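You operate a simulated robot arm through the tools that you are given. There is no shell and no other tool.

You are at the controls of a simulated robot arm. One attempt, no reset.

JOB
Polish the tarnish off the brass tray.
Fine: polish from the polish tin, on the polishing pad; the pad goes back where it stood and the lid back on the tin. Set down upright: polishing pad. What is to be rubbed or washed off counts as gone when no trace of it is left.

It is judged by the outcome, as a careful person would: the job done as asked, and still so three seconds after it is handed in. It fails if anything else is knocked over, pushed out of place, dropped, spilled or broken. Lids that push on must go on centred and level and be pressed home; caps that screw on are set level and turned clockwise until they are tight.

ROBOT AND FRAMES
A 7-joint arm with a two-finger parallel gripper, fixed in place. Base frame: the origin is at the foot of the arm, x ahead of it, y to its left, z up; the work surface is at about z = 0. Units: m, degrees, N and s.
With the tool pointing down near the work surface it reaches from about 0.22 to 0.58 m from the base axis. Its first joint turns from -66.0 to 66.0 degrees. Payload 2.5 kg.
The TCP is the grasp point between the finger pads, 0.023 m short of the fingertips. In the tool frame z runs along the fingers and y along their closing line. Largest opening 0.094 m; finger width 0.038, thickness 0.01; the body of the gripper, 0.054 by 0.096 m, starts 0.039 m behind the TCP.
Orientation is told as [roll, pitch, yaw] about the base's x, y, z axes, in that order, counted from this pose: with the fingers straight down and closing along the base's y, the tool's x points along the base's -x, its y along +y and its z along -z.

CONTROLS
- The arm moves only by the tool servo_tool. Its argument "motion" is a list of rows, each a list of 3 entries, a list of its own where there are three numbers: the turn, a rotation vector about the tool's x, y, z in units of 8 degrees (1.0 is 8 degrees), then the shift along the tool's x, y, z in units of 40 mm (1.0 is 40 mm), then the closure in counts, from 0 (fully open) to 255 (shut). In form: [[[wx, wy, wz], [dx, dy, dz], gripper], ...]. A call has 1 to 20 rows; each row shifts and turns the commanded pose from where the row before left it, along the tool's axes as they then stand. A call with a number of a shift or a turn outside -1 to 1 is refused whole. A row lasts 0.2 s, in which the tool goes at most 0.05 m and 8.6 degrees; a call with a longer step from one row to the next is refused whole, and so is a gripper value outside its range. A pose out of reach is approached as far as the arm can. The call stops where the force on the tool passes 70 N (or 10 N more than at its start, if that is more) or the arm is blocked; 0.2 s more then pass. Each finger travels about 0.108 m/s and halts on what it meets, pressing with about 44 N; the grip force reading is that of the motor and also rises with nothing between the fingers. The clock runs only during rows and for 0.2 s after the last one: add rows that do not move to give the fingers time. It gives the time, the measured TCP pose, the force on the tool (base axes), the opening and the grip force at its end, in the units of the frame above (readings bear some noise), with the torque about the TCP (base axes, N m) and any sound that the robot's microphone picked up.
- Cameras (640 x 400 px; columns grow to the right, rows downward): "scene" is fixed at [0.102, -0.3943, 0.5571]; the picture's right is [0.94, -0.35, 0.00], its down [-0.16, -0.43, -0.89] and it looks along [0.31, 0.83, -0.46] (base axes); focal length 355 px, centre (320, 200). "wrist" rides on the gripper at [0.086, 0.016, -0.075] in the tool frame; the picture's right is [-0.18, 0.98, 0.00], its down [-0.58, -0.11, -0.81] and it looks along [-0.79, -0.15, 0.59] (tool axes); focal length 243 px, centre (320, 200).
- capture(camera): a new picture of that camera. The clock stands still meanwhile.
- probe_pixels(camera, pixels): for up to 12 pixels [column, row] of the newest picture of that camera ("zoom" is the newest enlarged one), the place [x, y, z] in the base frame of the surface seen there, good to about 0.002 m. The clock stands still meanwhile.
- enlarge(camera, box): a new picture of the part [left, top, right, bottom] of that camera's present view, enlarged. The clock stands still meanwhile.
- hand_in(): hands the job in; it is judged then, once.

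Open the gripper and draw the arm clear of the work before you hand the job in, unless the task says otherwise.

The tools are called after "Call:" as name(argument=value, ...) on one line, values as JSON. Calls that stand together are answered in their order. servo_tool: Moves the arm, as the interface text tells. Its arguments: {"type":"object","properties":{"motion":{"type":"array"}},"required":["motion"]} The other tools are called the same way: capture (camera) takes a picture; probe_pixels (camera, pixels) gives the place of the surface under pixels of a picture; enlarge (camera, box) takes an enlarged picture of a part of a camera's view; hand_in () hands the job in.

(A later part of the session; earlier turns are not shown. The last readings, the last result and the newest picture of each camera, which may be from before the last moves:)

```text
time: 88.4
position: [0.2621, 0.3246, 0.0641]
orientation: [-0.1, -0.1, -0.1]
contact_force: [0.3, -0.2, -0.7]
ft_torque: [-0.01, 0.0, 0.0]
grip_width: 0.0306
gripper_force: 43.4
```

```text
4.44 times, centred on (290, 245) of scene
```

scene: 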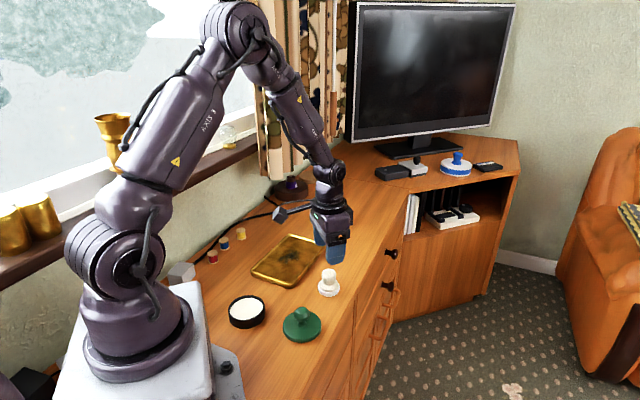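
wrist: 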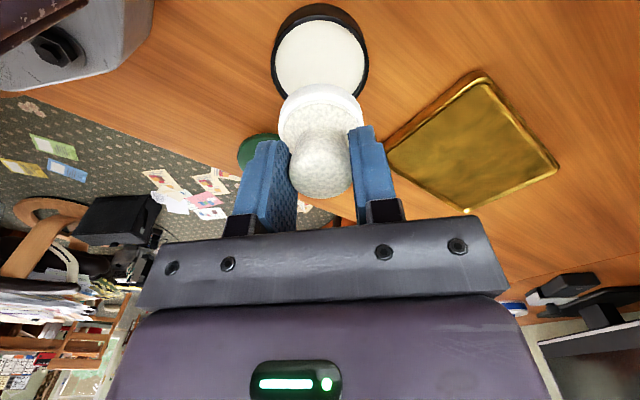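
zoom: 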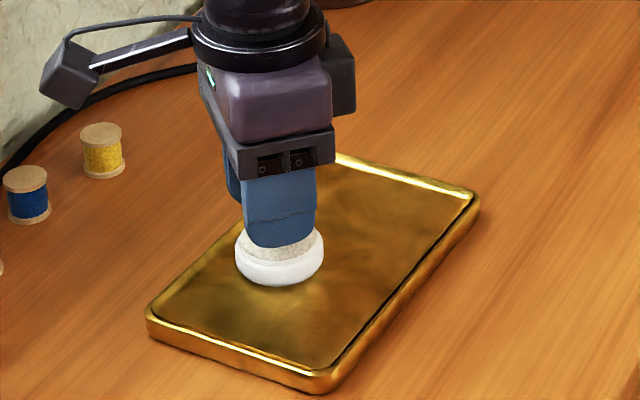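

Second pass complete. I'll lift off and move back above the tin for a clear inspection view.

Call:
servo_tool(motion=[[[0, 0, 0], [0, 0, -0.165], 195], [[0, 0, 0], [0, 0, -0.35], 195], [[0, 0, 0], [0, 0, -0.45], 195], [[0, 0, 0], [0, 0, -0.45], 195], [[0, 0, 0], [0, 0, -0.4], 195], [[0, 0, 0], [0.2339, -0.3146, 0], 195], [[0, 0, 0], [0.2339, -0.3146, 0], 195], [[0, 0, 0], [0.2339, -0.3146, 0], 195], [[0, 0, 0], [0.2339, -0.3146, 0], 195], [[0, 0, 0], [0.2339, -0.3146, 0], 195], [[0, 0, 0], [0.2339, -0.3146, 0], 195], [[0, 0, 0], [0.2339, -0.3146, 0], 195], [[0, 0, 0], [0.2339, -0.3146, 0], 195], [[0, 0, 0], [0.2339, -0.3146, 0], 195], [[0, 0, 0], [0.2339, -0.3146, 0], 195], [[0, 0, 0], [0.2339, -0.3146, 0], 195], [[0, 0, 0], [0.2339, -0.3146, 0], 195], [[0, 0, 0], [0, 0, 0], 195]])

Call:
enlarge(camera="scene", box=[248, 228, 328, 288])

Call:
enlarge(camera="scene", box=[284, 244, 304, 258])

Call:
enlarge(camera="scene", box=[278, 268, 298, 282])

Call:
capture(camera="wrist")

```text
time: 92.2
position: [0.1499, 0.1725, 0.1341]
orientation: [-0.1, -0.2, -0.1]
contact_force: [0.0, 0.0, -0.9]
ft_torque: [-0.02, -0.03, 0.02]
grip_width: 0.0306
gripper_force: 44.4
```

```text
6.67 times, centred on (288, 258) of scene
```

zoom: 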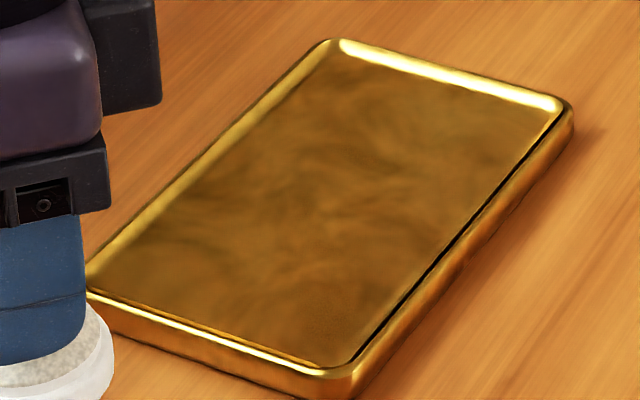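

```text
16.00 times, centred on (294, 251) of scene
```

zoom: 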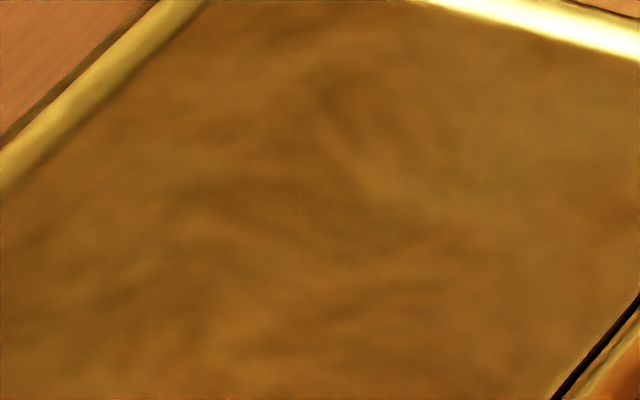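

```text
16.00 times, centred on (288, 275) of scene
```

zoom: 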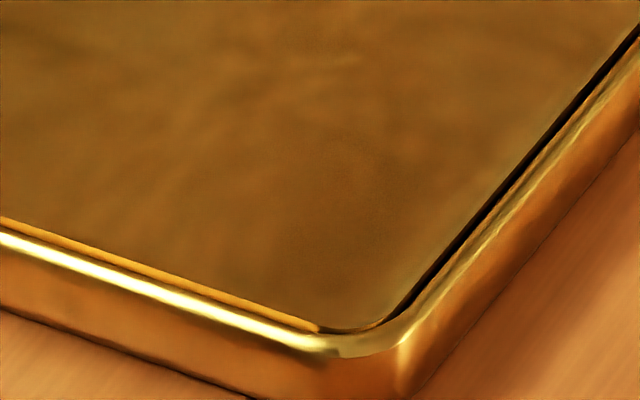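

```text
taken
```

wrist: 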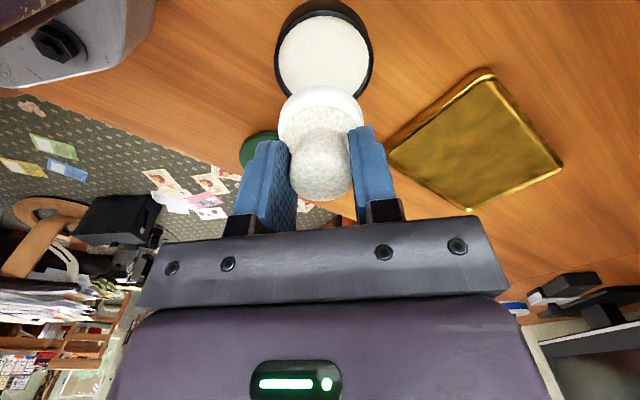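

The tray is uniformly clean; the same faint grain appears identically after the dense second pass, so it is reflection rather than tarnish. The tray hasn't moved. Before returning the pad I'll check how it sits in the grip.

Call:
enlarge(camera="scene", box=[216, 240, 280, 300])

Call:
probe_pixels(camera="zoom", pixels=[[235, 245], [410, 240], [330, 325], [330, 305], [330, 270], [250, 220], [400, 200]])

Call:
enlarge(camera="wrist", box=[240, 60, 400, 240])

```text
6.67 times, centred on (248, 270) of scene
```

zoom: 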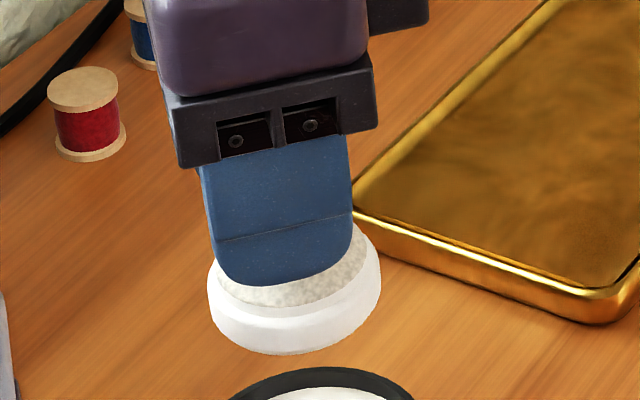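

```text
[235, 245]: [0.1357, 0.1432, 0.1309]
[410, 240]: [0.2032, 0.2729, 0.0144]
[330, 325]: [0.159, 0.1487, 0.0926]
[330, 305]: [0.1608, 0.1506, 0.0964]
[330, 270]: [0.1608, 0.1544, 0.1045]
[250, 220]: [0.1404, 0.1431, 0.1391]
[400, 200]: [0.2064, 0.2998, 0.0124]
```

```text
2.22 times, centred on (320, 150) of wrist
```

zoom: 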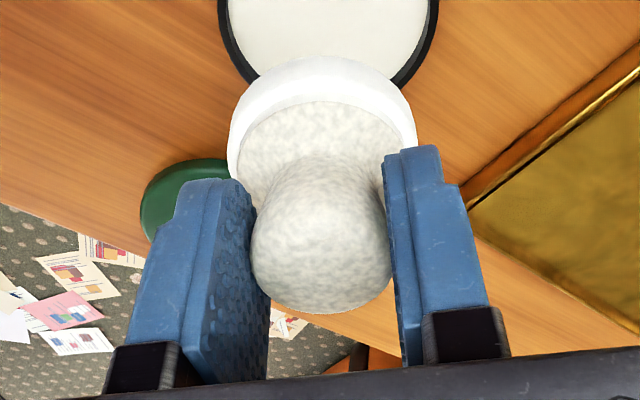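

The pad seems to have slid up a little in the grip. I'll probe its disc edges now to compare its offset from the TCP with before the rubbing.

Call:
probe_pixels(camera="wrist", pixels=[[281, 117], [361, 112], [320, 88], [320, 95], [300, 95], [340, 95], [320, 115], [295, 120], [348, 120], [320, 150], [320, 170], [320, 190]])

Call:
enlarge(camera="scene", box=[228, 270, 260, 298])

```text
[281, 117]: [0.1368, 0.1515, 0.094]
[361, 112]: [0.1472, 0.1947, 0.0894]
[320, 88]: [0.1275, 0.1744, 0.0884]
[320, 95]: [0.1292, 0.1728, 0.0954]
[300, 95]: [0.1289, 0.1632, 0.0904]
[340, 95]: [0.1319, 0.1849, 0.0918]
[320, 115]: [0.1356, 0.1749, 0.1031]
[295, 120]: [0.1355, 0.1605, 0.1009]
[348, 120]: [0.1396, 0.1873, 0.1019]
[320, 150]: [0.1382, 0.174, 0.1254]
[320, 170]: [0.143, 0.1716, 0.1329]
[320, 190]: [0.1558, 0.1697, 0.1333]
```

```text
14.29 times, centred on (244, 284) of scene
```

zoom: 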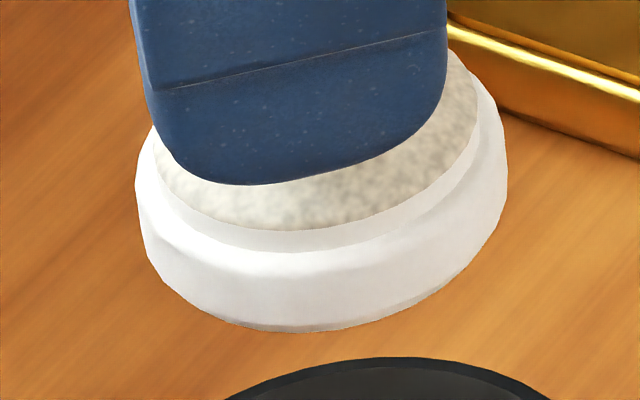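

The pad's offset from the TCP is unchanged at about (+0.001, 0), with only a ~2.5 mm upward slide. I'll carry it back above its home spot.

Call:
servo_tool(motion=[[[0, 0, 0], [-0.3386, 0.0295, 0], 195], [[0, 0, 0], [-0.3386, 0.0295, 0], 195], [[0, 0, 0], [-0.3386, 0.0295, 0], 195], [[0, 0, 0], [-0.3386, 0.0295, 0], 195], [[0, 0, 0], [-0.3386, 0.0295, 0], 195], [[0, 0, 0], [-0.3386, 0.0295, 0], 195], [[0, 0, 0], [-0.3386, 0.0295, 0], 195], [[0, 0, 0], [-0.3386, 0.0295, 0], 195], [[0, 0, 0], [-0.3386, 0.0295, 0], 195], [[0, 0, 0], [-0.3386, 0.0295, 0], 195], [[0, 0, 0], [-0.3386, 0.0295, 0], 195], [[0, 0, 0], [-0.3386, 0.0295, 0], 195], [[0, 0, 0], [-0.3386, 0.0295, 0], 195], [[0, 0, 0], [-0.3386, 0.0295, 0], 195], [[0, 0, 0], [0, 0, 0.4], 195], [[0, 0, 0], [0, 0, 0.4], 195], [[0, 0, 0], [0, 0, 0.4], 195], [[0, 0, 0], [0, 0, 0], 195], [[0, 0, 0], [0, 0, 0], 195]])

Call:
enlarge(camera="scene", box=[288, 222, 368, 302])

Call:
capture(camera="wrist")

```text
time: 96.2
position: [0.3396, 0.1895, 0.0892]
orientation: [-0.1, -0.2, 0.0]
contact_force: [-1.2, 0.2, -1.0]
ft_torque: [0.0, 0.01, 0.0]
grip_width: 0.0306
gripper_force: 44.2
```

```text
5.00 times, centred on (328, 262) of scene
```

zoom: 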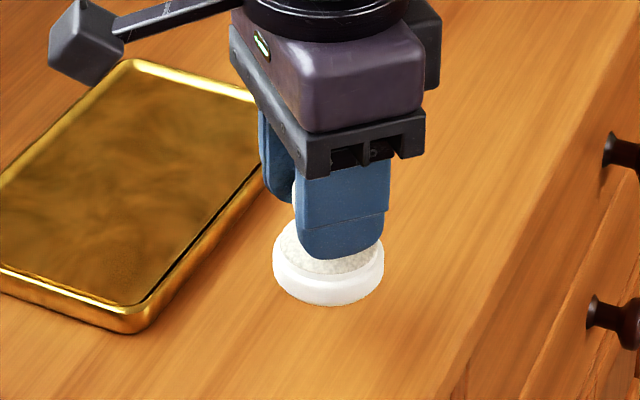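

```text
taken
```

wrist: 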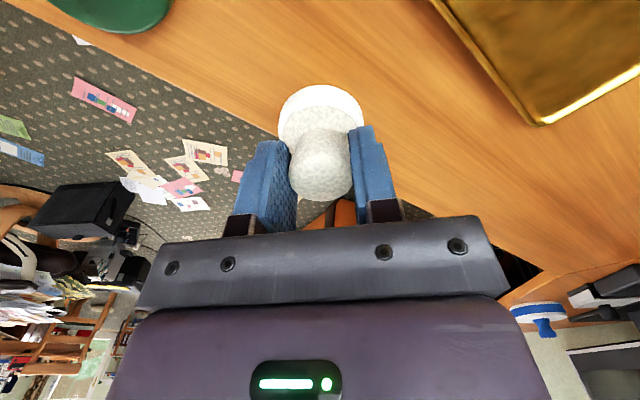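

The pad is above its home spot with a level look. I'll lower to a few mm above the table.

Call:
servo_tool(motion=[[[0, 0, 0], [0, 0, 0.3], 195], [[0, 0, 0], [0, 0, 0.2], 195], [[0, 0, 0], [0, 0, 0.15], 195], [[0, 0, 0], [0, 0, 0.1], 195], [[0, 0, 0], [0, 0, 0.05], 195], [[0, 0, 0], [0, 0, 0], 195]])

Call:
enlarge(camera="scene", box=[304, 262, 352, 302])

```text
time: 97.6
position: [0.337, 0.1898, 0.0552]
orientation: [-0.1, -0.2, 0.0]
contact_force: [0.3, 0.6, -0.9]
ft_torque: [0.03, 0.01, -0.05]
grip_width: 0.0308
gripper_force: 43.9
```

```text
10.00 times, centred on (328, 282) of scene
```

zoom: 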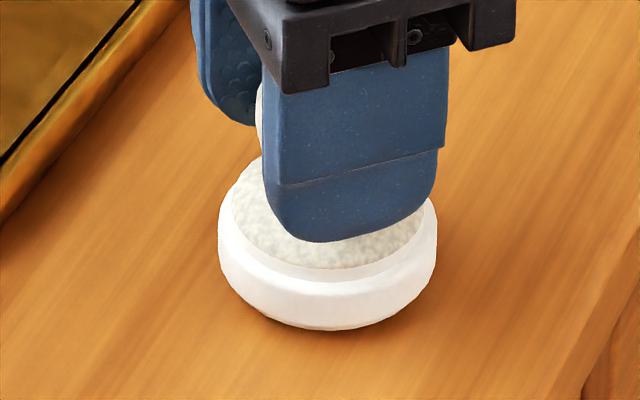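

Its left and right edges at (219) and (437) match the initial picture exactly, with about 3 mm still to go. I'll lower in sub-millimetre steps to contact.

Call:
servo_tool(motion=[[[0, 0, 0], [0, 0, 0.03], 195], [[0, 0, 0], [0, 0, 0.02], 195], [[0, 0, 0], [0, 0, 0.02], 195], [[0, 0, 0], [0, 0, 0], 195]])

```text
time: 98.6
position: [0.3358, 0.1896, 0.0541]
orientation: [-0.1, 0.0, 0.0]
contact_force: [0.6, -1.2, -0.6]
ft_torque: [0.02, -0.02, 0.0]
grip_width: 0.0309
gripper_force: 43.8
```

No contact yet, so I'll go down another millimetre or so in small steps.

Call:
servo_tool(motion=[[[0, 0, 0], [0, 0, 0.02], 195], [[0, 0, 0], [0, 0, 0.02], 195], [[0, 0, 0], [0, 0, 0], 195]])

Call:
enlarge(camera="scene", box=[304, 262, 352, 302])

```text
time: 99.4
position: [0.3358, 0.19, 0.0518]
orientation: [-0.1, -0.2, 0.0]
contact_force: [-0.2, 0.6, 0.5]
ft_torque: [0.01, -0.01, -0.04]
grip_width: 0.0309
gripper_force: 43.5
```

```text
10.00 times, centred on (328, 282) of scene
```

zoom: 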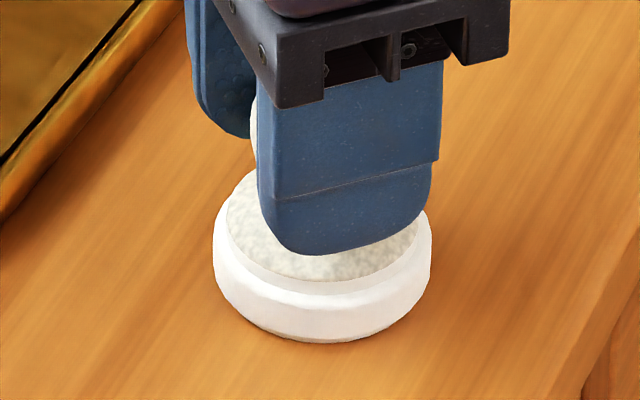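

The pad is nearly down but has drifted about 1 mm to the left, with edges at 213/432 against 220/437. I'll nudge it 0.9 mm along +x, then step down to contact.

Call:
servo_tool(motion=[[[0, 0, 0], [-0.024, 0, -0.01], 195], [[0, 0, 0], [0, 0, 0], 195]])

Call:
enlarge(camera="scene", box=[304, 262, 352, 302])

```text
time: 100.0
position: [0.3367, 0.1899, 0.0518]
orientation: [-0.1, -0.2, -0.1]
contact_force: [-0.1, 0.3, 0.6]
ft_torque: [-0.02, -0.01, 0.02]
grip_width: 0.0307
gripper_force: 43.4
```

```text
10.00 times, centred on (328, 282) of scene
```

zoom: 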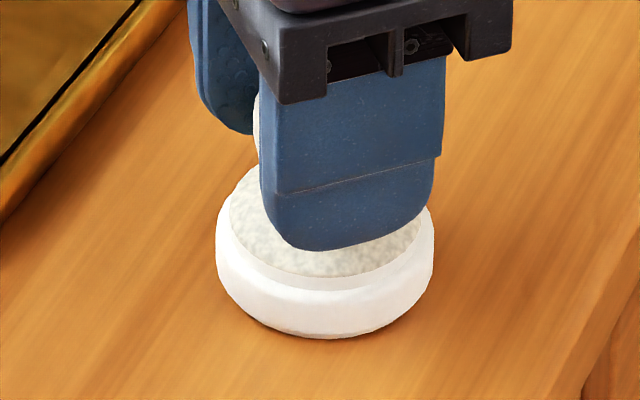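

Edges now at 216/435, within 0.5 mm of the original. I'll step down about 1.2 mm and read the force.

Call:
servo_tool(motion=[[[0, 0, 0], [-0.008, 0, 0.02], 195], [[0, 0, 0], [0, 0, 0.015], 195], [[0, 0, 0], [0, 0, 0], 195]])

```text
time: 100.8
position: [0.3382, 0.1895, 0.0509]
orientation: [0.0, -0.1, 0.1]
contact_force: [-6.1, -0.3, 15.7]
ft_torque: [-0.01, 0.22, 0.07]
grip_width: 0.0309
gripper_force: 43.7
```

Contact is 15.7 N, so the pad is seated on the table. I'll ease off slightly, open gradually and check.

Call:
servo_tool(motion=[[[0, 0, 0], [0, 0, -0.01], 195], [[0, 0, 0], [0, 0, 0], 180], [[0, 0, 0], [0, 0, 0], 170], [[0, 0, 0], [0, 0, 0], 155], [[0, 0, 0], [0, 0, 0], 135], [[0, 0, 0], [0, 0, 0], 110], [[0, 0, 0], [0, 0, 0], 90], [[0, 0, 0], [0, 0, 0], 90]])

Call:
enlarge(camera="scene", box=[304, 262, 352, 302])

Call:
capture(camera="wrist")

```text
time: 102.6
position: [0.338, 0.1903, 0.051]
orientation: [-0.1, -0.2, 0.0]
contact_force: [0.3, 0.8, 0.9]
ft_torque: [-0.01, 0.02, 0.01]
grip_width: 0.0605
gripper_force: 0.0
```

```text
10.00 times, centred on (328, 282) of scene
```

zoom: 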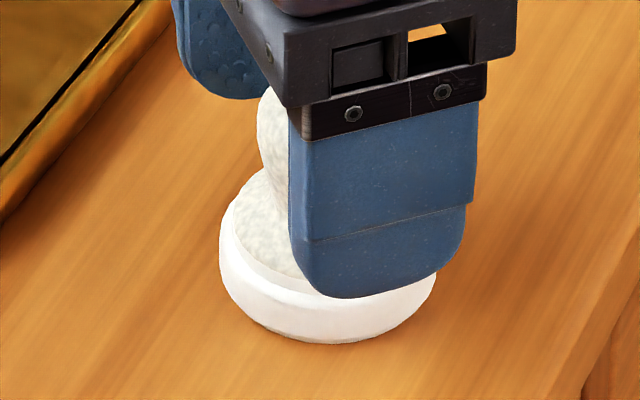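

```text
taken
```

wrist: 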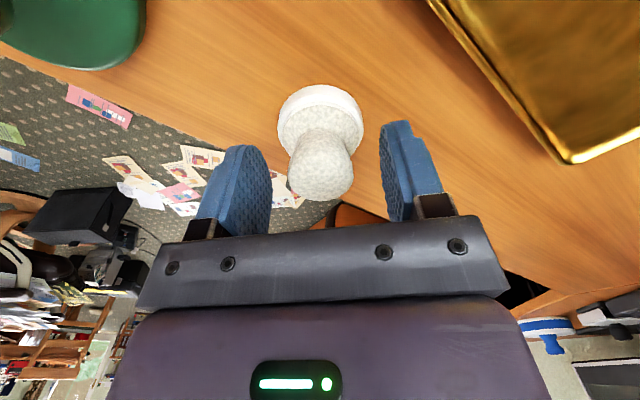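

The pad stands upright with its edges at 219/437, bottom at 344, matching where it stood. I'll lift straight up and move over the lid.

Call:
servo_tool(motion=[[[0, 0, 0], [0, 0, -0.15], 90], [[0, 0, 0], [0, 0, -0.35], 90], [[0, 0, 0], [0, 0, -0.5], 90], [[0, 0, 0], [0, 0, -0.5], 90], [[0, 0, 0], [0, 0, -0.5], 90], [[0, 0, 0], [0.2915, -0.2769, 0], 90], [[0, 0, 0], [0.2915, -0.2769, 0], 90], [[0, 0, 0], [0.2915, -0.2769, 0], 90], [[0, 0, 0], [0.2915, -0.2769, 0], 90], [[0, 0, 0], [0.2915, -0.2769, 0], 90], [[0, 0, 0], [0.2915, -0.2769, 0], 90], [[0, 0, 0], [0.2915, -0.2769, 0], 90], [[0, 0, 0], [0.2915, -0.2769, 0], 90], [[0, 0, 0], [0, 0, 0.4], 90], [[0, 0, 0], [0, 0, 0.4], 90], [[0, 0, 0], [0, 0, 0], 90], [[0, 0, 0], [0, 0, 0], 90]])

Call:
capture(camera="wrist")

Call:
enlarge(camera="scene", box=[230, 240, 360, 350])

```text
time: 106.2
position: [0.2444, 0.1001, 0.099]
orientation: [-0.1, -0.1, 0.0]
contact_force: [0.0, -0.1, 1.1]
ft_torque: [0.01, -0.02, -0.01]
grip_width: 0.0608
gripper_force: 0.0
```

```text
taken
```

wrist: 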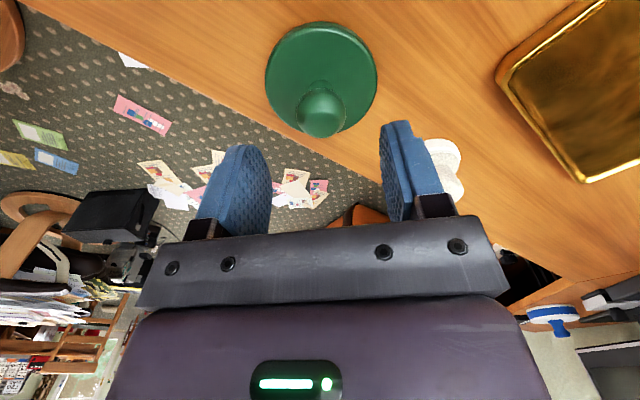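

```text
3.64 times, centred on (295, 295) of scene
```

zoom: 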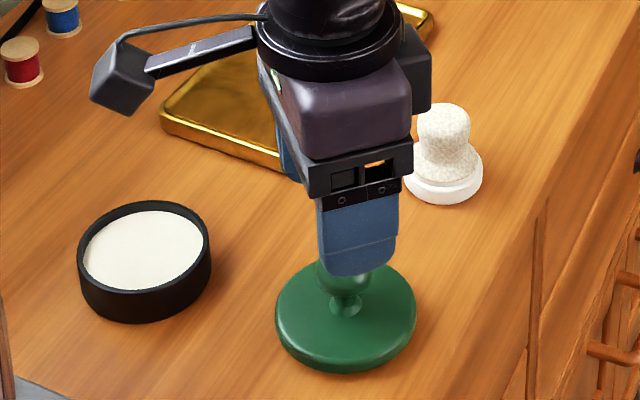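

The knob shows at (320,112), centred between the fingers. I'll probe it for the x position before lowering.

Call:
probe_pixels(camera="wrist", pixels=[[297, 112], [343, 112], [320, 92], [320, 136], [320, 112], [267, 75], [375, 75], [320, 25]])

Call:
probe_pixels(camera="zoom", pixels=[[277, 320], [415, 312], [345, 355], [345, 308], [330, 280], [360, 280]])

```text
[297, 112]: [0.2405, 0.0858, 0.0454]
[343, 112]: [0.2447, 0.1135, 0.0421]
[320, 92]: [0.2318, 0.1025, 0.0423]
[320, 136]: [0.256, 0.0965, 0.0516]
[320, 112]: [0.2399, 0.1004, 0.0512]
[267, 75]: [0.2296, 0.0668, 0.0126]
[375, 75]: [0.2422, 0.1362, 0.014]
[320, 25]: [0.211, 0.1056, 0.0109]
```

```text
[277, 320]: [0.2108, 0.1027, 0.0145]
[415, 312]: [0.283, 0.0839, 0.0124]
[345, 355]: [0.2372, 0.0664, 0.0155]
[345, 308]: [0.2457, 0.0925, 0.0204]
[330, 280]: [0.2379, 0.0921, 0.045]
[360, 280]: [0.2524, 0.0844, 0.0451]
```

The knob is at about (0.2465, 0.0998), matching the commanded lid pose. I'll lower to grasp height and narrow the fingers.

Call:
servo_tool(motion=[[[0, 0, 0], [0, 0, 0.35], 90], [[0, 0, 0], [0, 0, 0.35], 90], [[0, 0, 0], [0, 0, 0.3], 90], [[0, 0, 0], [0, 0, 0.19], 90], [[0, 0, 0], [0, 0, 0.09], 90], [[0, 0, 0], [0, 0, 0], 120], [[0, 0, 0], [0, 0, 0], 145], [[0, 0, 0], [0, 0, 0], 158], [[0, 0, 0], [0, 0, 0], 158]])

Call:
capture(camera="wrist")

Call:
enlarge(camera="scene", box=[260, 270, 340, 350])

```text
time: 108.2
position: [0.2449, 0.1033, 0.0475]
orientation: [-0.1, -0.2, 0.0]
contact_force: [-0.8, -0.7, -0.3]
ft_torque: [0.01, -0.02, -0.04]
grip_width: 0.0359
gripper_force: 0.0
```

```text
taken
```

wrist: 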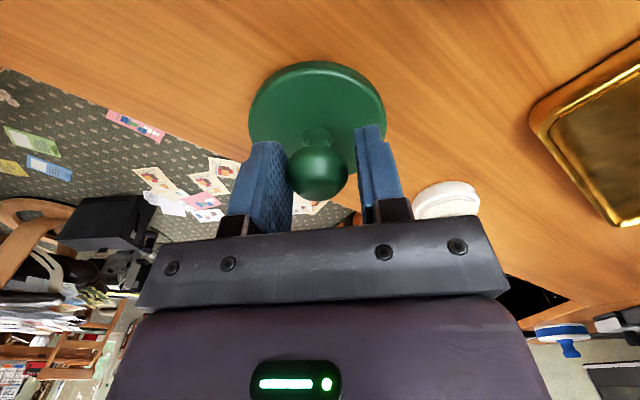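

```text
5.00 times, centred on (300, 310) of scene
```

zoom: 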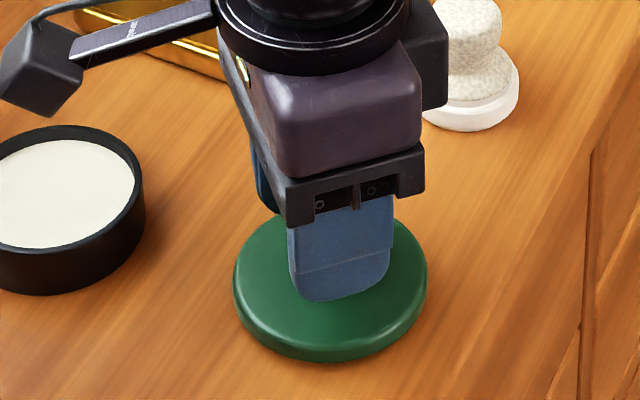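

The fingers straddle the knob at (317,173). I'll close slowly to centre it and then grip firmly.

Call:
servo_tool(motion=[[[0, 0, 0], [0, 0, 0], 164], [[0, 0, 0], [0, 0, 0], 170], [[0, 0, 0], [0, 0, 0], 176], [[0, 0, 0], [0, 0, 0], 185], [[0, 0, 0], [0, 0, 0], 200], [[0, 0, 0], [0, 0, 0], 200]])

Call:
capture(camera="wrist")

```text
time: 109.6
position: [0.2446, 0.1022, 0.0482]
orientation: [0.0, -0.2, 0.0]
contact_force: [-0.2, 0.0, -0.1]
ft_torque: [0.02, 0.01, -0.03]
grip_width: 0.0296
gripper_force: 43.5
```

```text
taken
```

wrist: 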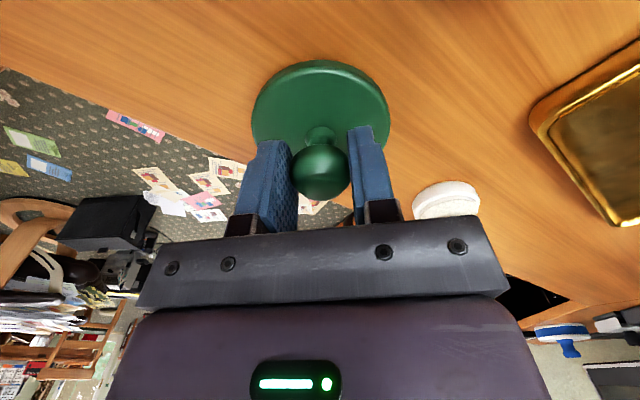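

The knob is held at 0.0296, looking identical to the original grip. I'll lift the lid and carry it back above the tin.

Call:
servo_tool(motion=[[[0, 0, 0], [0, 0, -0.1], 200], [[0, 0, 0], [0, 0, -0.29], 200], [[0, 0, 0], [0, 0, -0.4], 200], [[0, 0, 0], [0, 0, -0.5], 200], [[0, 0, 0], [0, 0, -0.5], 200], [[0, 0, 0], [0.3, 0.23, 0], 200], [[0, 0, 0], [0.3, 0.23, 0], 200], [[0, 0, 0], [0.3, 0.23, 0], 200], [[0, 0, 0], [0.3, 0.23, 0], 200], [[0, 0, 0], [0.3, 0.23, 0], 200], [[0, 0, 0], [0.3, 0.23, 0], 200], [[0, 0, 0], [0.3, 0.23, 0], 200], [[0, 0, 0], [0.3, 0.23, 0], 200], [[0, 0, 0], [0, 0, 0], 200], [[0, 0, 0], [0, 0, 0], 200]])

Call:
capture(camera="wrist")

Call:
enlarge(camera="scene", box=[204, 240, 292, 340])

```text
time: 112.8
position: [0.1495, 0.1742, 0.1198]
orientation: [0.0, -0.1, 0.0]
contact_force: [-0.7, -0.2, -1.2]
ft_torque: [-0.02, 0.01, 0.03]
grip_width: 0.0293
gripper_force: 43.9
```

```text
taken
```

wrist: 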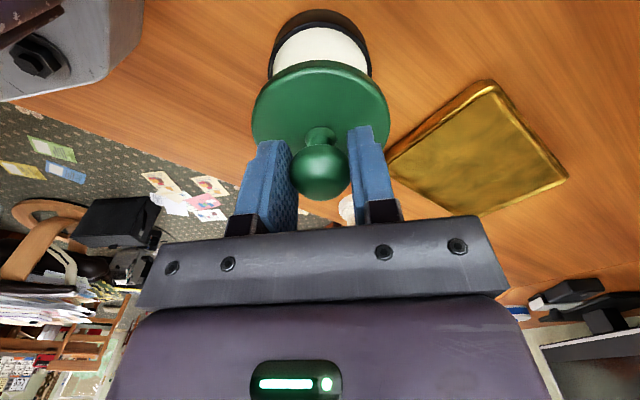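

```text
4.00 times, centred on (248, 290) of scene
```

zoom: 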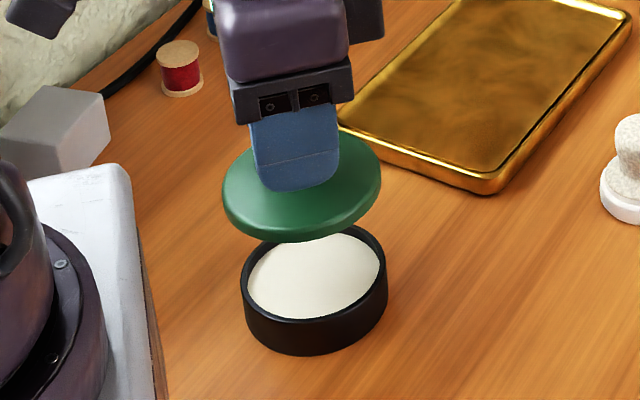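

The tin outline (244–388, bottom 354 in the zoom) is identical to before, so it hasn't moved. I'll lower the lid to 16 mm above seated and compare with the earlier lift-off picture.

Call:
servo_tool(motion=[[[0, 0, 0], [0, 0, 0.3], 200], [[0, 0, 0], [0, 0, 0.3], 200], [[0, 0, 0], [0, 0, 0.2], 200], [[0, 0, 0], [0, 0, 0.135], 200], [[0, 0, 0], [0, 0, 0], 200], [[0, 0, 0], [0, 0, 0], 200]])

Call:
enlarge(camera="scene", box=[200, 240, 296, 340])

Call:
capture(camera="wrist")

```text
time: 114.2
position: [0.149, 0.1739, 0.0818]
orientation: [0.0, -0.2, -0.1]
contact_force: [0.4, 0.1, -0.3]
ft_torque: [-0.01, 0.01, 0.0]
grip_width: 0.0293
gripper_force: 43.6
```

```text
4.00 times, centred on (248, 290) of scene
```

zoom: 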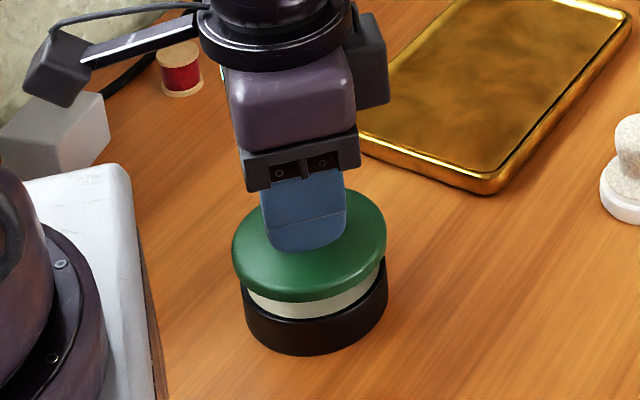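

```text
taken
```

wrist: 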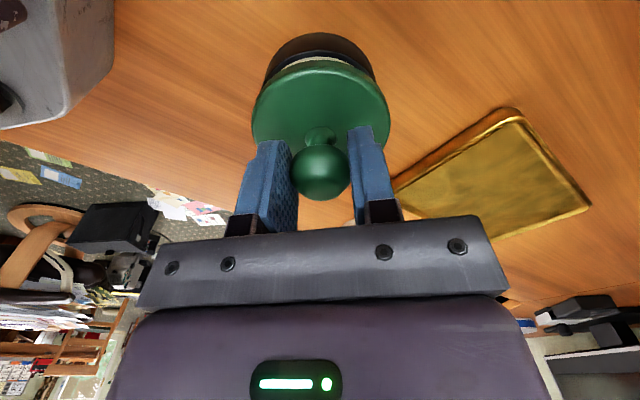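

Compared with the lift-off picture, the lid is about 1 mm toward −x (left edge 232 against 234). I'll correct +1.1 mm in x and lower another 8 mm.

Call:
servo_tool(motion=[[[0, 0, 0], [-0.028, 0, 0], 200], [[0, 0, 0], [0, 0, 0.08], 200], [[0, 0, 0], [0, 0, 0.07], 200], [[0, 0, 0], [0, 0, 0.05], 200], [[0, 0, 0], [0, 0, 0], 200], [[0, 0, 0], [0, 0, 0], 200]])

Call:
enlarge(camera="scene", box=[200, 240, 296, 340])

Call:
enlarge(camera="wrist", box=[220, 20, 420, 220])

```text
time: 115.6
position: [0.1502, 0.1733, 0.073]
orientation: [-0.1, -0.3, 0.0]
contact_force: [0.0, 0.8, -0.3]
ft_torque: [0.0, 0.01, -0.02]
grip_width: 0.0295
gripper_force: 44.4
```

```text
4.00 times, centred on (248, 290) of scene
```

zoom: 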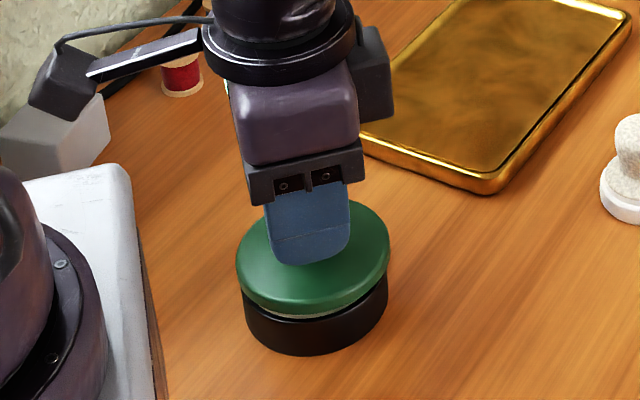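

```text
2.00 times, centred on (320, 120) of wrist
```

zoom: 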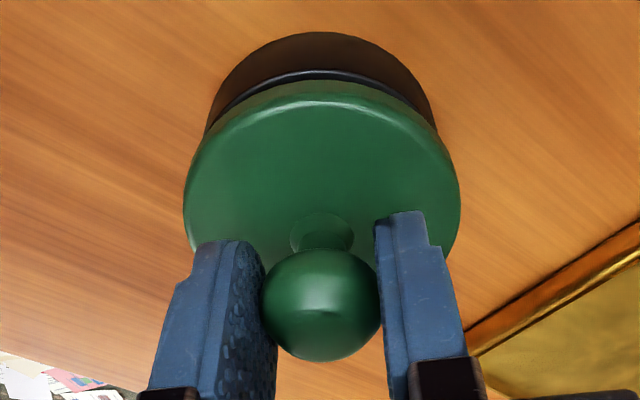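

The lid outline (236–390) now sits within half a millimetre of the seated picture (235–389). I'll lower slowly, stepping down to about 1 mm above seated and reading the force.

Call:
servo_tool(motion=[[[0, 0, 0], [0.008, 0, 0.04], 200], [[0, 0, 0], [0, 0, 0.04], 200], [[0, 0, 0], [0, 0, 0.03], 200], [[0, 0, 0], [0, 0, 0.02], 200], [[0, 0, 0], [0, 0, 0], 200]])

Call:
enlarge(camera="scene", box=[200, 240, 296, 340])

```text
time: 116.8
position: [0.1508, 0.1743, 0.0676]
orientation: [-0.1, -0.3, 0.0]
contact_force: [0.4, -0.2, -1.1]
ft_torque: [-0.02, -0.01, -0.01]
grip_width: 0.0297
gripper_force: 44.0
```

```text
4.00 times, centred on (248, 290) of scene
```

zoom: 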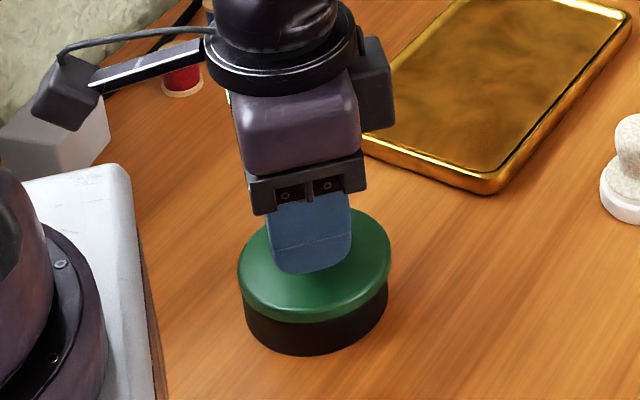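

Nearly seated with no force, and the lid is about 0.8 mm to the right of its original outline (237–391 against 235–389). I'll nudge −0.8 mm in x and check again.

Call:
servo_tool(motion=[[[0, 0, 0], [0.02, 0, 0], 200], [[0, 0, 0], [0, 0, 0], 200], [[0, 0, 0], [0, 0, 0], 200]])

Call:
enlarge(camera="scene", box=[216, 276, 280, 332])

Call:
enlarge(camera="wrist", box=[220, 20, 420, 220])

```text
time: 117.6
position: [0.1498, 0.1742, 0.0693]
orientation: [-0.1, -0.2, 0.0]
contact_force: [0.2, 0.1, 0.3]
ft_torque: [-0.02, 0.02, 0.0]
grip_width: 0.0295
gripper_force: 44.3
```

```text
7.14 times, centred on (248, 304) of scene
```

zoom: 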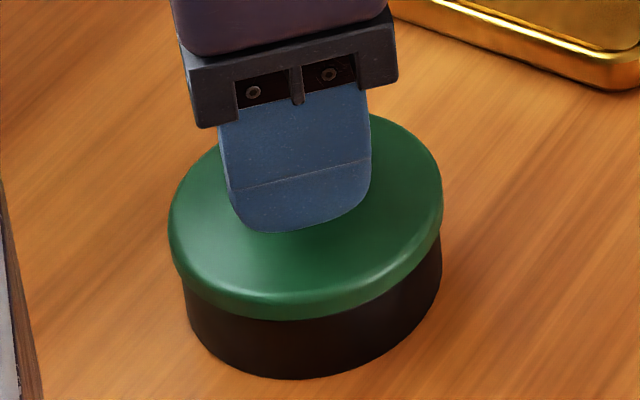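

```text
2.00 times, centred on (320, 120) of wrist
```

zoom: 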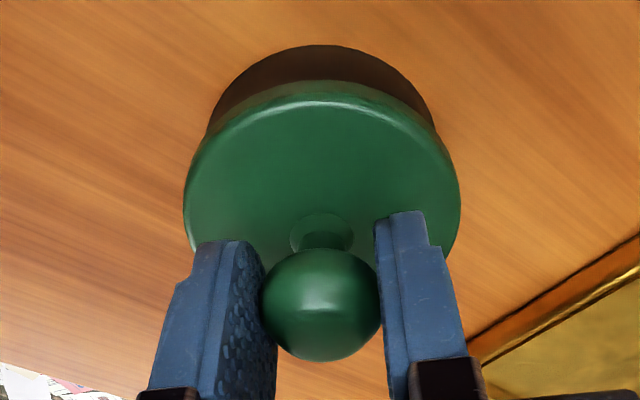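

The lid-to-tin offset now matches the original (−0.9 px). I'll press down in small steps and watch for force and a click.

Call:
servo_tool(motion=[[[0, 0, 0], [0, 0, 0.03], 200], [[0, 0, 0], [0, 0, 0.02], 200], [[0, 0, 0], [0, 0, 0.02], 200], [[0, 0, 0], [0, 0, 0], 200]])

```text
time: 118.6
position: [0.1485, 0.1743, 0.0653]
orientation: [-0.1, -0.1, -0.1]
contact_force: [-3.7, -10.8, 54.2]
ft_torque: [-0.24, -0.07, -0.17]
grip_width: 0.0299
gripper_force: 44.1
heard: snap
```

A snap was heard at 54 N with the TCP at the original seated height of 0.065. I'll look closely at whether the lid is level and fully home.

Call:
enlarge(camera="scene", box=[214, 280, 278, 332])

Call:
enlarge(camera="wrist", box=[220, 20, 420, 220])

```text
7.69 times, centred on (246, 306) of scene
```

zoom: 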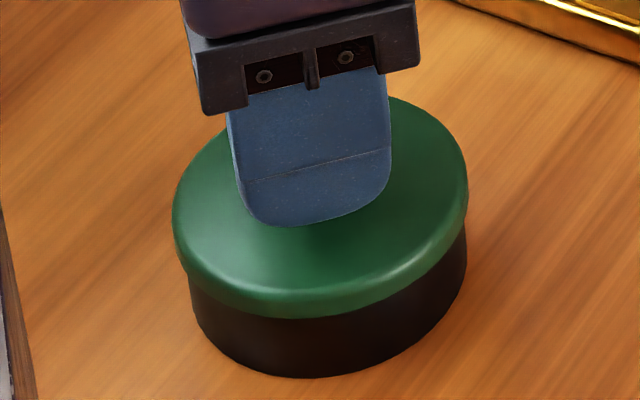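

```text
2.00 times, centred on (320, 120) of wrist
```

zoom: 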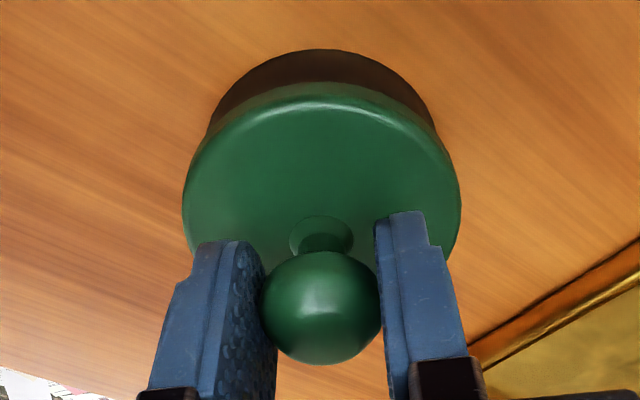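

The lid outline (172–467, front edge 319) is identical to the original picture, so it is level and home. I'll ease the downward force a little before opening.

Call:
servo_tool(motion=[[[0, 0, 0], [0, 0, -0.02], 200], [[0, 0, 0], [0, 0, 0], 200]])

```text
time: 119.2
position: [0.1493, 0.1754, 0.0666]
orientation: [0.0, -0.2, -0.1]
contact_force: [0.1, -0.1, -0.2]
ft_torque: [0.01, -0.02, -0.02]
grip_width: 0.0293
gripper_force: 43.9
heard: snap
```

Another snap with the force gone suggests that easing upward unseated the lid again. I'll press it home once more and this time release while holding the downward command.

Call:
servo_tool(motion=[[[0, 0, 0], [0, 0, 0.02], 200], [[0, 0, 0], [0, 0, 0], 200], [[0, 0, 0], [0, 0, 0], 200]])

```text
time: 120.0
position: [0.1493, 0.1747, 0.0656]
orientation: [-0.1, 0.0, 0.1]
contact_force: [0.6, -0.3, -0.2]
ft_torque: [-0.01, 0.01, 0.01]
grip_width: 0.0297
gripper_force: 43.9
```

No force yet at this height, so I'll press on in 0.4–0.8 mm steps until it seats.

Call:
servo_tool(motion=[[[0, 0, 0], [0, 0, 0.02], 200], [[0, 0, 0], [0, 0, 0], 200]])

```text
time: 120.6
position: [0.1495, 0.174, 0.0653]
orientation: [0.1, -0.2, 0.1]
contact_force: [-3.9, -2.1, 32.6]
ft_torque: [-0.05, 0.06, -0.02]
grip_width: 0.0293
gripper_force: 43.8
```

Force is 33 N without a snap yet; I'll press another 0.6 mm.

Call:
servo_tool(motion=[[[0, 0, 0], [0, 0, 0.015], 200], [[0, 0, 0], [0, 0, 0], 200]])

```text
time: 121.2
position: [0.15, 0.1736, 0.0655]
orientation: [0.0, -0.1, 0.0]
contact_force: [-8.1, 0.1, 42.8]
ft_torque: [0.0, 0.06, -0.07]
grip_width: 0.0293
gripper_force: 43.8
```

At 43 N there is still no snap, so I'll press slightly more.

Call:
servo_tool(motion=[[[0, 0, 0], [0, 0, 0.015], 200], [[0, 0, 0], [0, 0, 0], 200]])

Call:
enlarge(camera="scene", box=[214, 280, 278, 332])

```text
time: 121.8
position: [0.1498, 0.1741, 0.065]
orientation: [-0.2, -0.1, 0.0]
contact_force: [-10.6, -1.5, 53.9]
ft_torque: [-0.08, 0.03, -0.03]
grip_width: 0.0296
gripper_force: 43.7
```

```text
7.69 times, centred on (246, 306) of scene
```

zoom: 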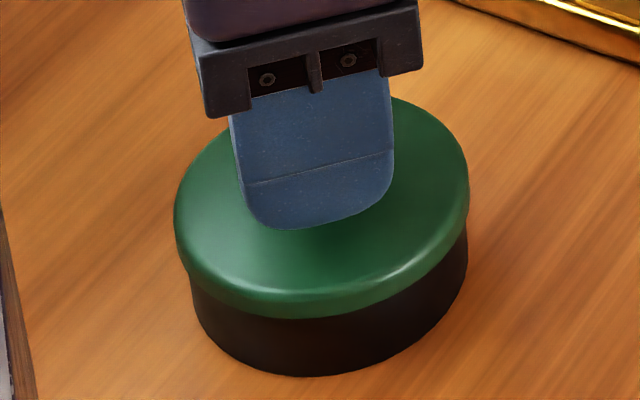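

The lid looks fully down again (front edge 319, same as original) at 54 N. I'll open the fingers while keeping this downward command, so nothing pulls the lid up.

Call:
servo_tool(motion=[[[0, 0, 0], [0, 0, 0], 190], [[0, 0, 0], [0, 0, 0], 180], [[0, 0, 0], [0, 0, 0], 165], [[0, 0, 0], [0, 0, 0], 145], [[0, 0, 0], [0, 0, 0], 120], [[0, 0, 0], [0, 0, 0], 90], [[0, 0, 0], [0, 0, 0], 90]])

Call:
enlarge(camera="scene", box=[214, 280, 278, 332])

Call:
capture(camera="wrist")

```text
time: 123.4
position: [0.1501, 0.1748, 0.0649]
orientation: [0.0, -0.1, -0.1]
contact_force: [0.0, 0.6, -0.7]
ft_torque: [-0.03, 0.02, -0.01]
grip_width: 0.0606
gripper_force: 0.1
heard: snap
```

```text
7.69 times, centred on (246, 306) of scene
```

zoom: 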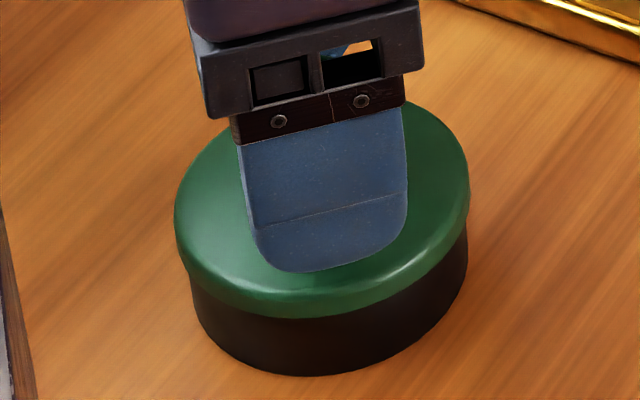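

```text
taken
```

wrist: 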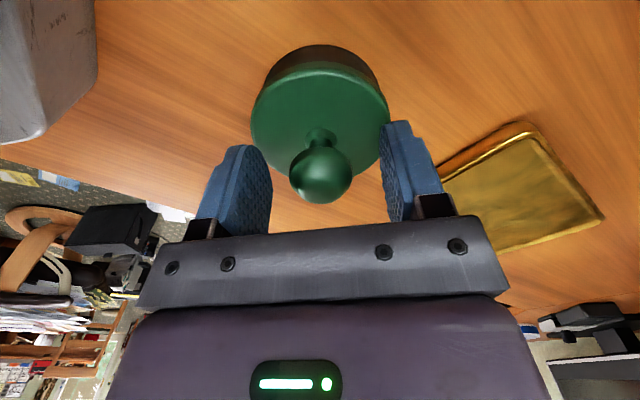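

A snap sounded on release. I'll raise the open fingers clear of the knob and take a close look at the seating.

Call:
servo_tool(motion=[[[0, 0, 0], [0, 0, -0.1], 90], [[0, 0, 0], [0, 0, -0.2], 90], [[0, 0, 0], [0, 0, -0.35], 90], [[0, 0, 0], [0, 0, -0.4], 90], [[0, 0, 0], [0, 0, 0], 90], [[0, 0, 0], [0, 0, 0], 90]])

Call:
enlarge(camera="scene", box=[214, 280, 278, 332])

Call:
enlarge(camera="wrist", box=[240, 0, 400, 140])

```text
time: 124.8
position: [0.1498, 0.1756, 0.1057]
orientation: [0.0, -0.1, 0.0]
contact_force: [0.6, 0.6, -0.1]
ft_torque: [0.0, 0.02, -0.03]
grip_width: 0.0608
gripper_force: 0.1
```

```text
7.69 times, centred on (246, 306) of scene
```

zoom: 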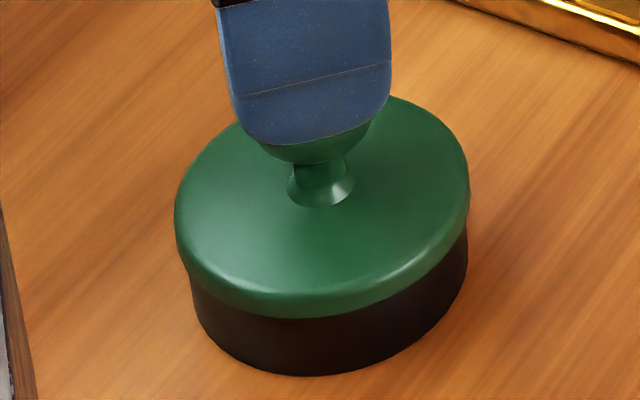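

```text
2.86 times, centred on (320, 70) of wrist
```

zoom: 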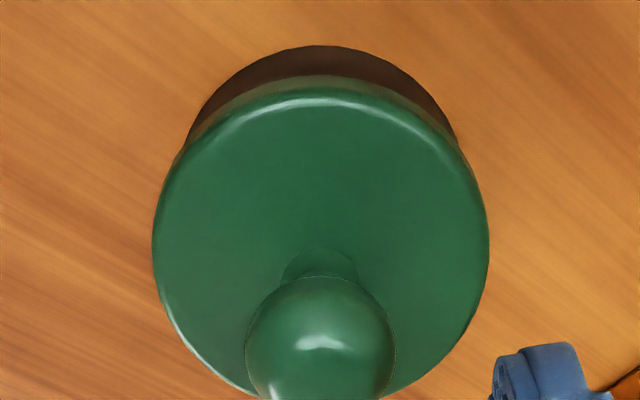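

The lid looks level and flush. To be sure it's pressed home, I'll close the fingers and push straight down on top of the knob, starting with closing and approaching.

Call:
servo_tool(motion=[[[0, 0, 0], [0, 0, 0], 150], [[0, 0, 0], [0, 0, 0], 210], [[0, 0, 0], [0, 0, 0], 250], [[0, 0, 0], [0, 0, 0], 250], [[0, 0, 0], [0, 0, 0.1], 250], [[0, 0, 0], [0, 0, 0.1], 250], [[0, 0, 0], [0, 0, 0.03], 250], [[0, 0, 0], [0, 0, 0], 250]])

Call:
enlarge(camera="scene", box=[204, 250, 292, 340])

Call:
capture(camera="wrist")

```text
time: 126.6
position: [0.1496, 0.1749, 0.0956]
orientation: [0.0, -0.2, 0.1]
contact_force: [-0.4, -0.2, 0.3]
ft_torque: [0.01, 0.01, 0.0]
grip_width: 0.0023
gripper_force: 0.0
```

```text
4.44 times, centred on (248, 295) of scene
```

zoom: 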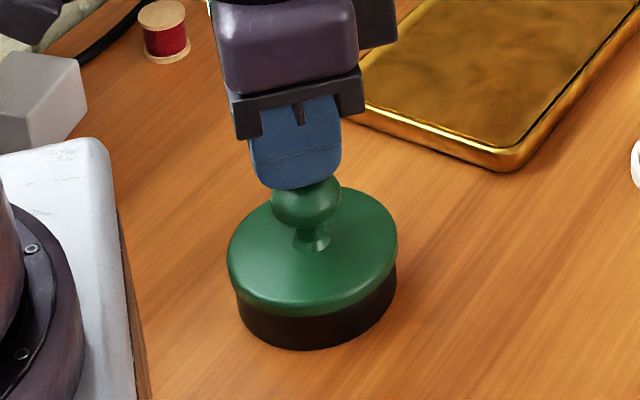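

```text
taken
```

wrist: 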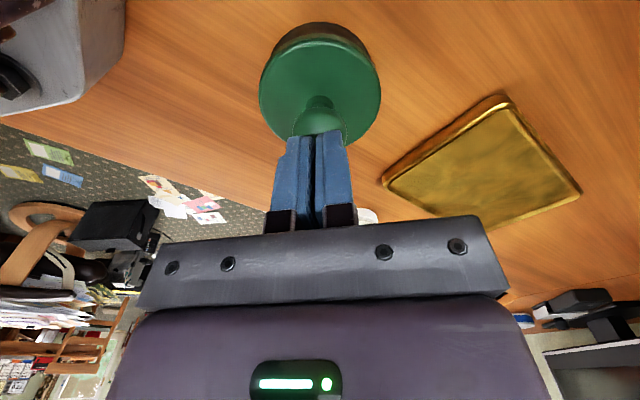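

The closed fingertips are centred just above the knob. I'll lower in 0.8 mm steps to contact.

Call:
servo_tool(motion=[[[0, 0, 0], [0, 0, 0.03], 250], [[0, 0, 0], [0, 0, 0.02], 250], [[0, 0, 0], [0, 0, 0], 250]])

```text
time: 127.4
position: [0.1495, 0.1741, 0.0926]
orientation: [-0.1, -0.1, -0.1]
contact_force: [0.0, 0.4, -0.1]
ft_torque: [0.02, -0.02, 0.03]
grip_width: 0.002
gripper_force: 0.0
```

No contact yet at 0.0926, so I'll step down further.

Call:
servo_tool(motion=[[[0, 0, 0], [0, 0, 0.02], 250], [[0, 0, 0], [0, 0, 0.015], 250], [[0, 0, 0], [0, 0, 0], 250]])

```text
time: 128.2
position: [0.1491, 0.174, 0.0924]
orientation: [-0.1, 0.0, 0.0]
contact_force: [-0.2, -0.7, 2.7]
ft_torque: [0.01, 0.0, 0.01]
grip_width: 0.002
gripper_force: 0.1
```

Light contact of 2.7 N is starting on top of the knob. I'll press in 0.6 mm steps.

Call:
servo_tool(motion=[[[0, 0, 0], [0, 0, 0.015], 250], [[0, 0, 0], [0, 0, 0], 250]])

```text
time: 128.8
position: [0.1494, 0.1742, 0.0925]
orientation: [-0.1, -0.2, 0.0]
contact_force: [1.6, 0.1, 2.1]
ft_torque: [-0.04, -0.03, -0.01]
grip_width: 0.002
gripper_force: 0.1
```

Still light at 2 N, so I'll press a further 0.8 mm.

Call:
servo_tool(motion=[[[0, 0, 0], [0, 0, 0.02], 250], [[0, 0, 0], [0, 0, 0], 250]])

```text
time: 129.4
position: [0.1503, 0.174, 0.0913]
orientation: [-0.1, -0.1, 0.0]
contact_force: [-6.4, -2.1, 33.2]
ft_torque: [-0.06, 0.1, -0.03]
grip_width: 0.0022
gripper_force: 0.0
```

Now 33 N on the knob with no snap. I'll press a little more, up to about 55–60 N.

Call:
servo_tool(motion=[[[0, 0, 0], [0, 0, 0.015], 250], [[0, 0, 0], [0, 0, 0], 250]])

Call:
enlarge(camera="scene", box=[214, 280, 278, 332])

```text
time: 130.0
position: [0.1491, 0.1744, 0.0928]
orientation: [0.0, 0.0, -0.2]
contact_force: [-2.6, -4.5, 23.8]
ft_torque: [-0.08, 0.08, 0.05]
grip_width: 0.002
gripper_force: 0.0
stopped in row 2: the force on the tool passed its limit at 72 N (the readings are from after the stop); the commanded pose is now the measured one
```

```text
7.69 times, centred on (246, 306) of scene
```

zoom: 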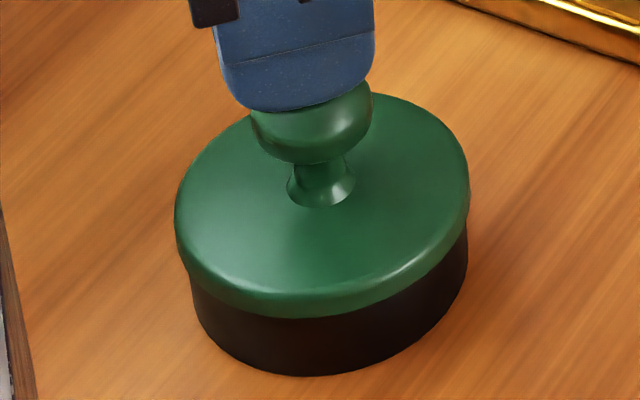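

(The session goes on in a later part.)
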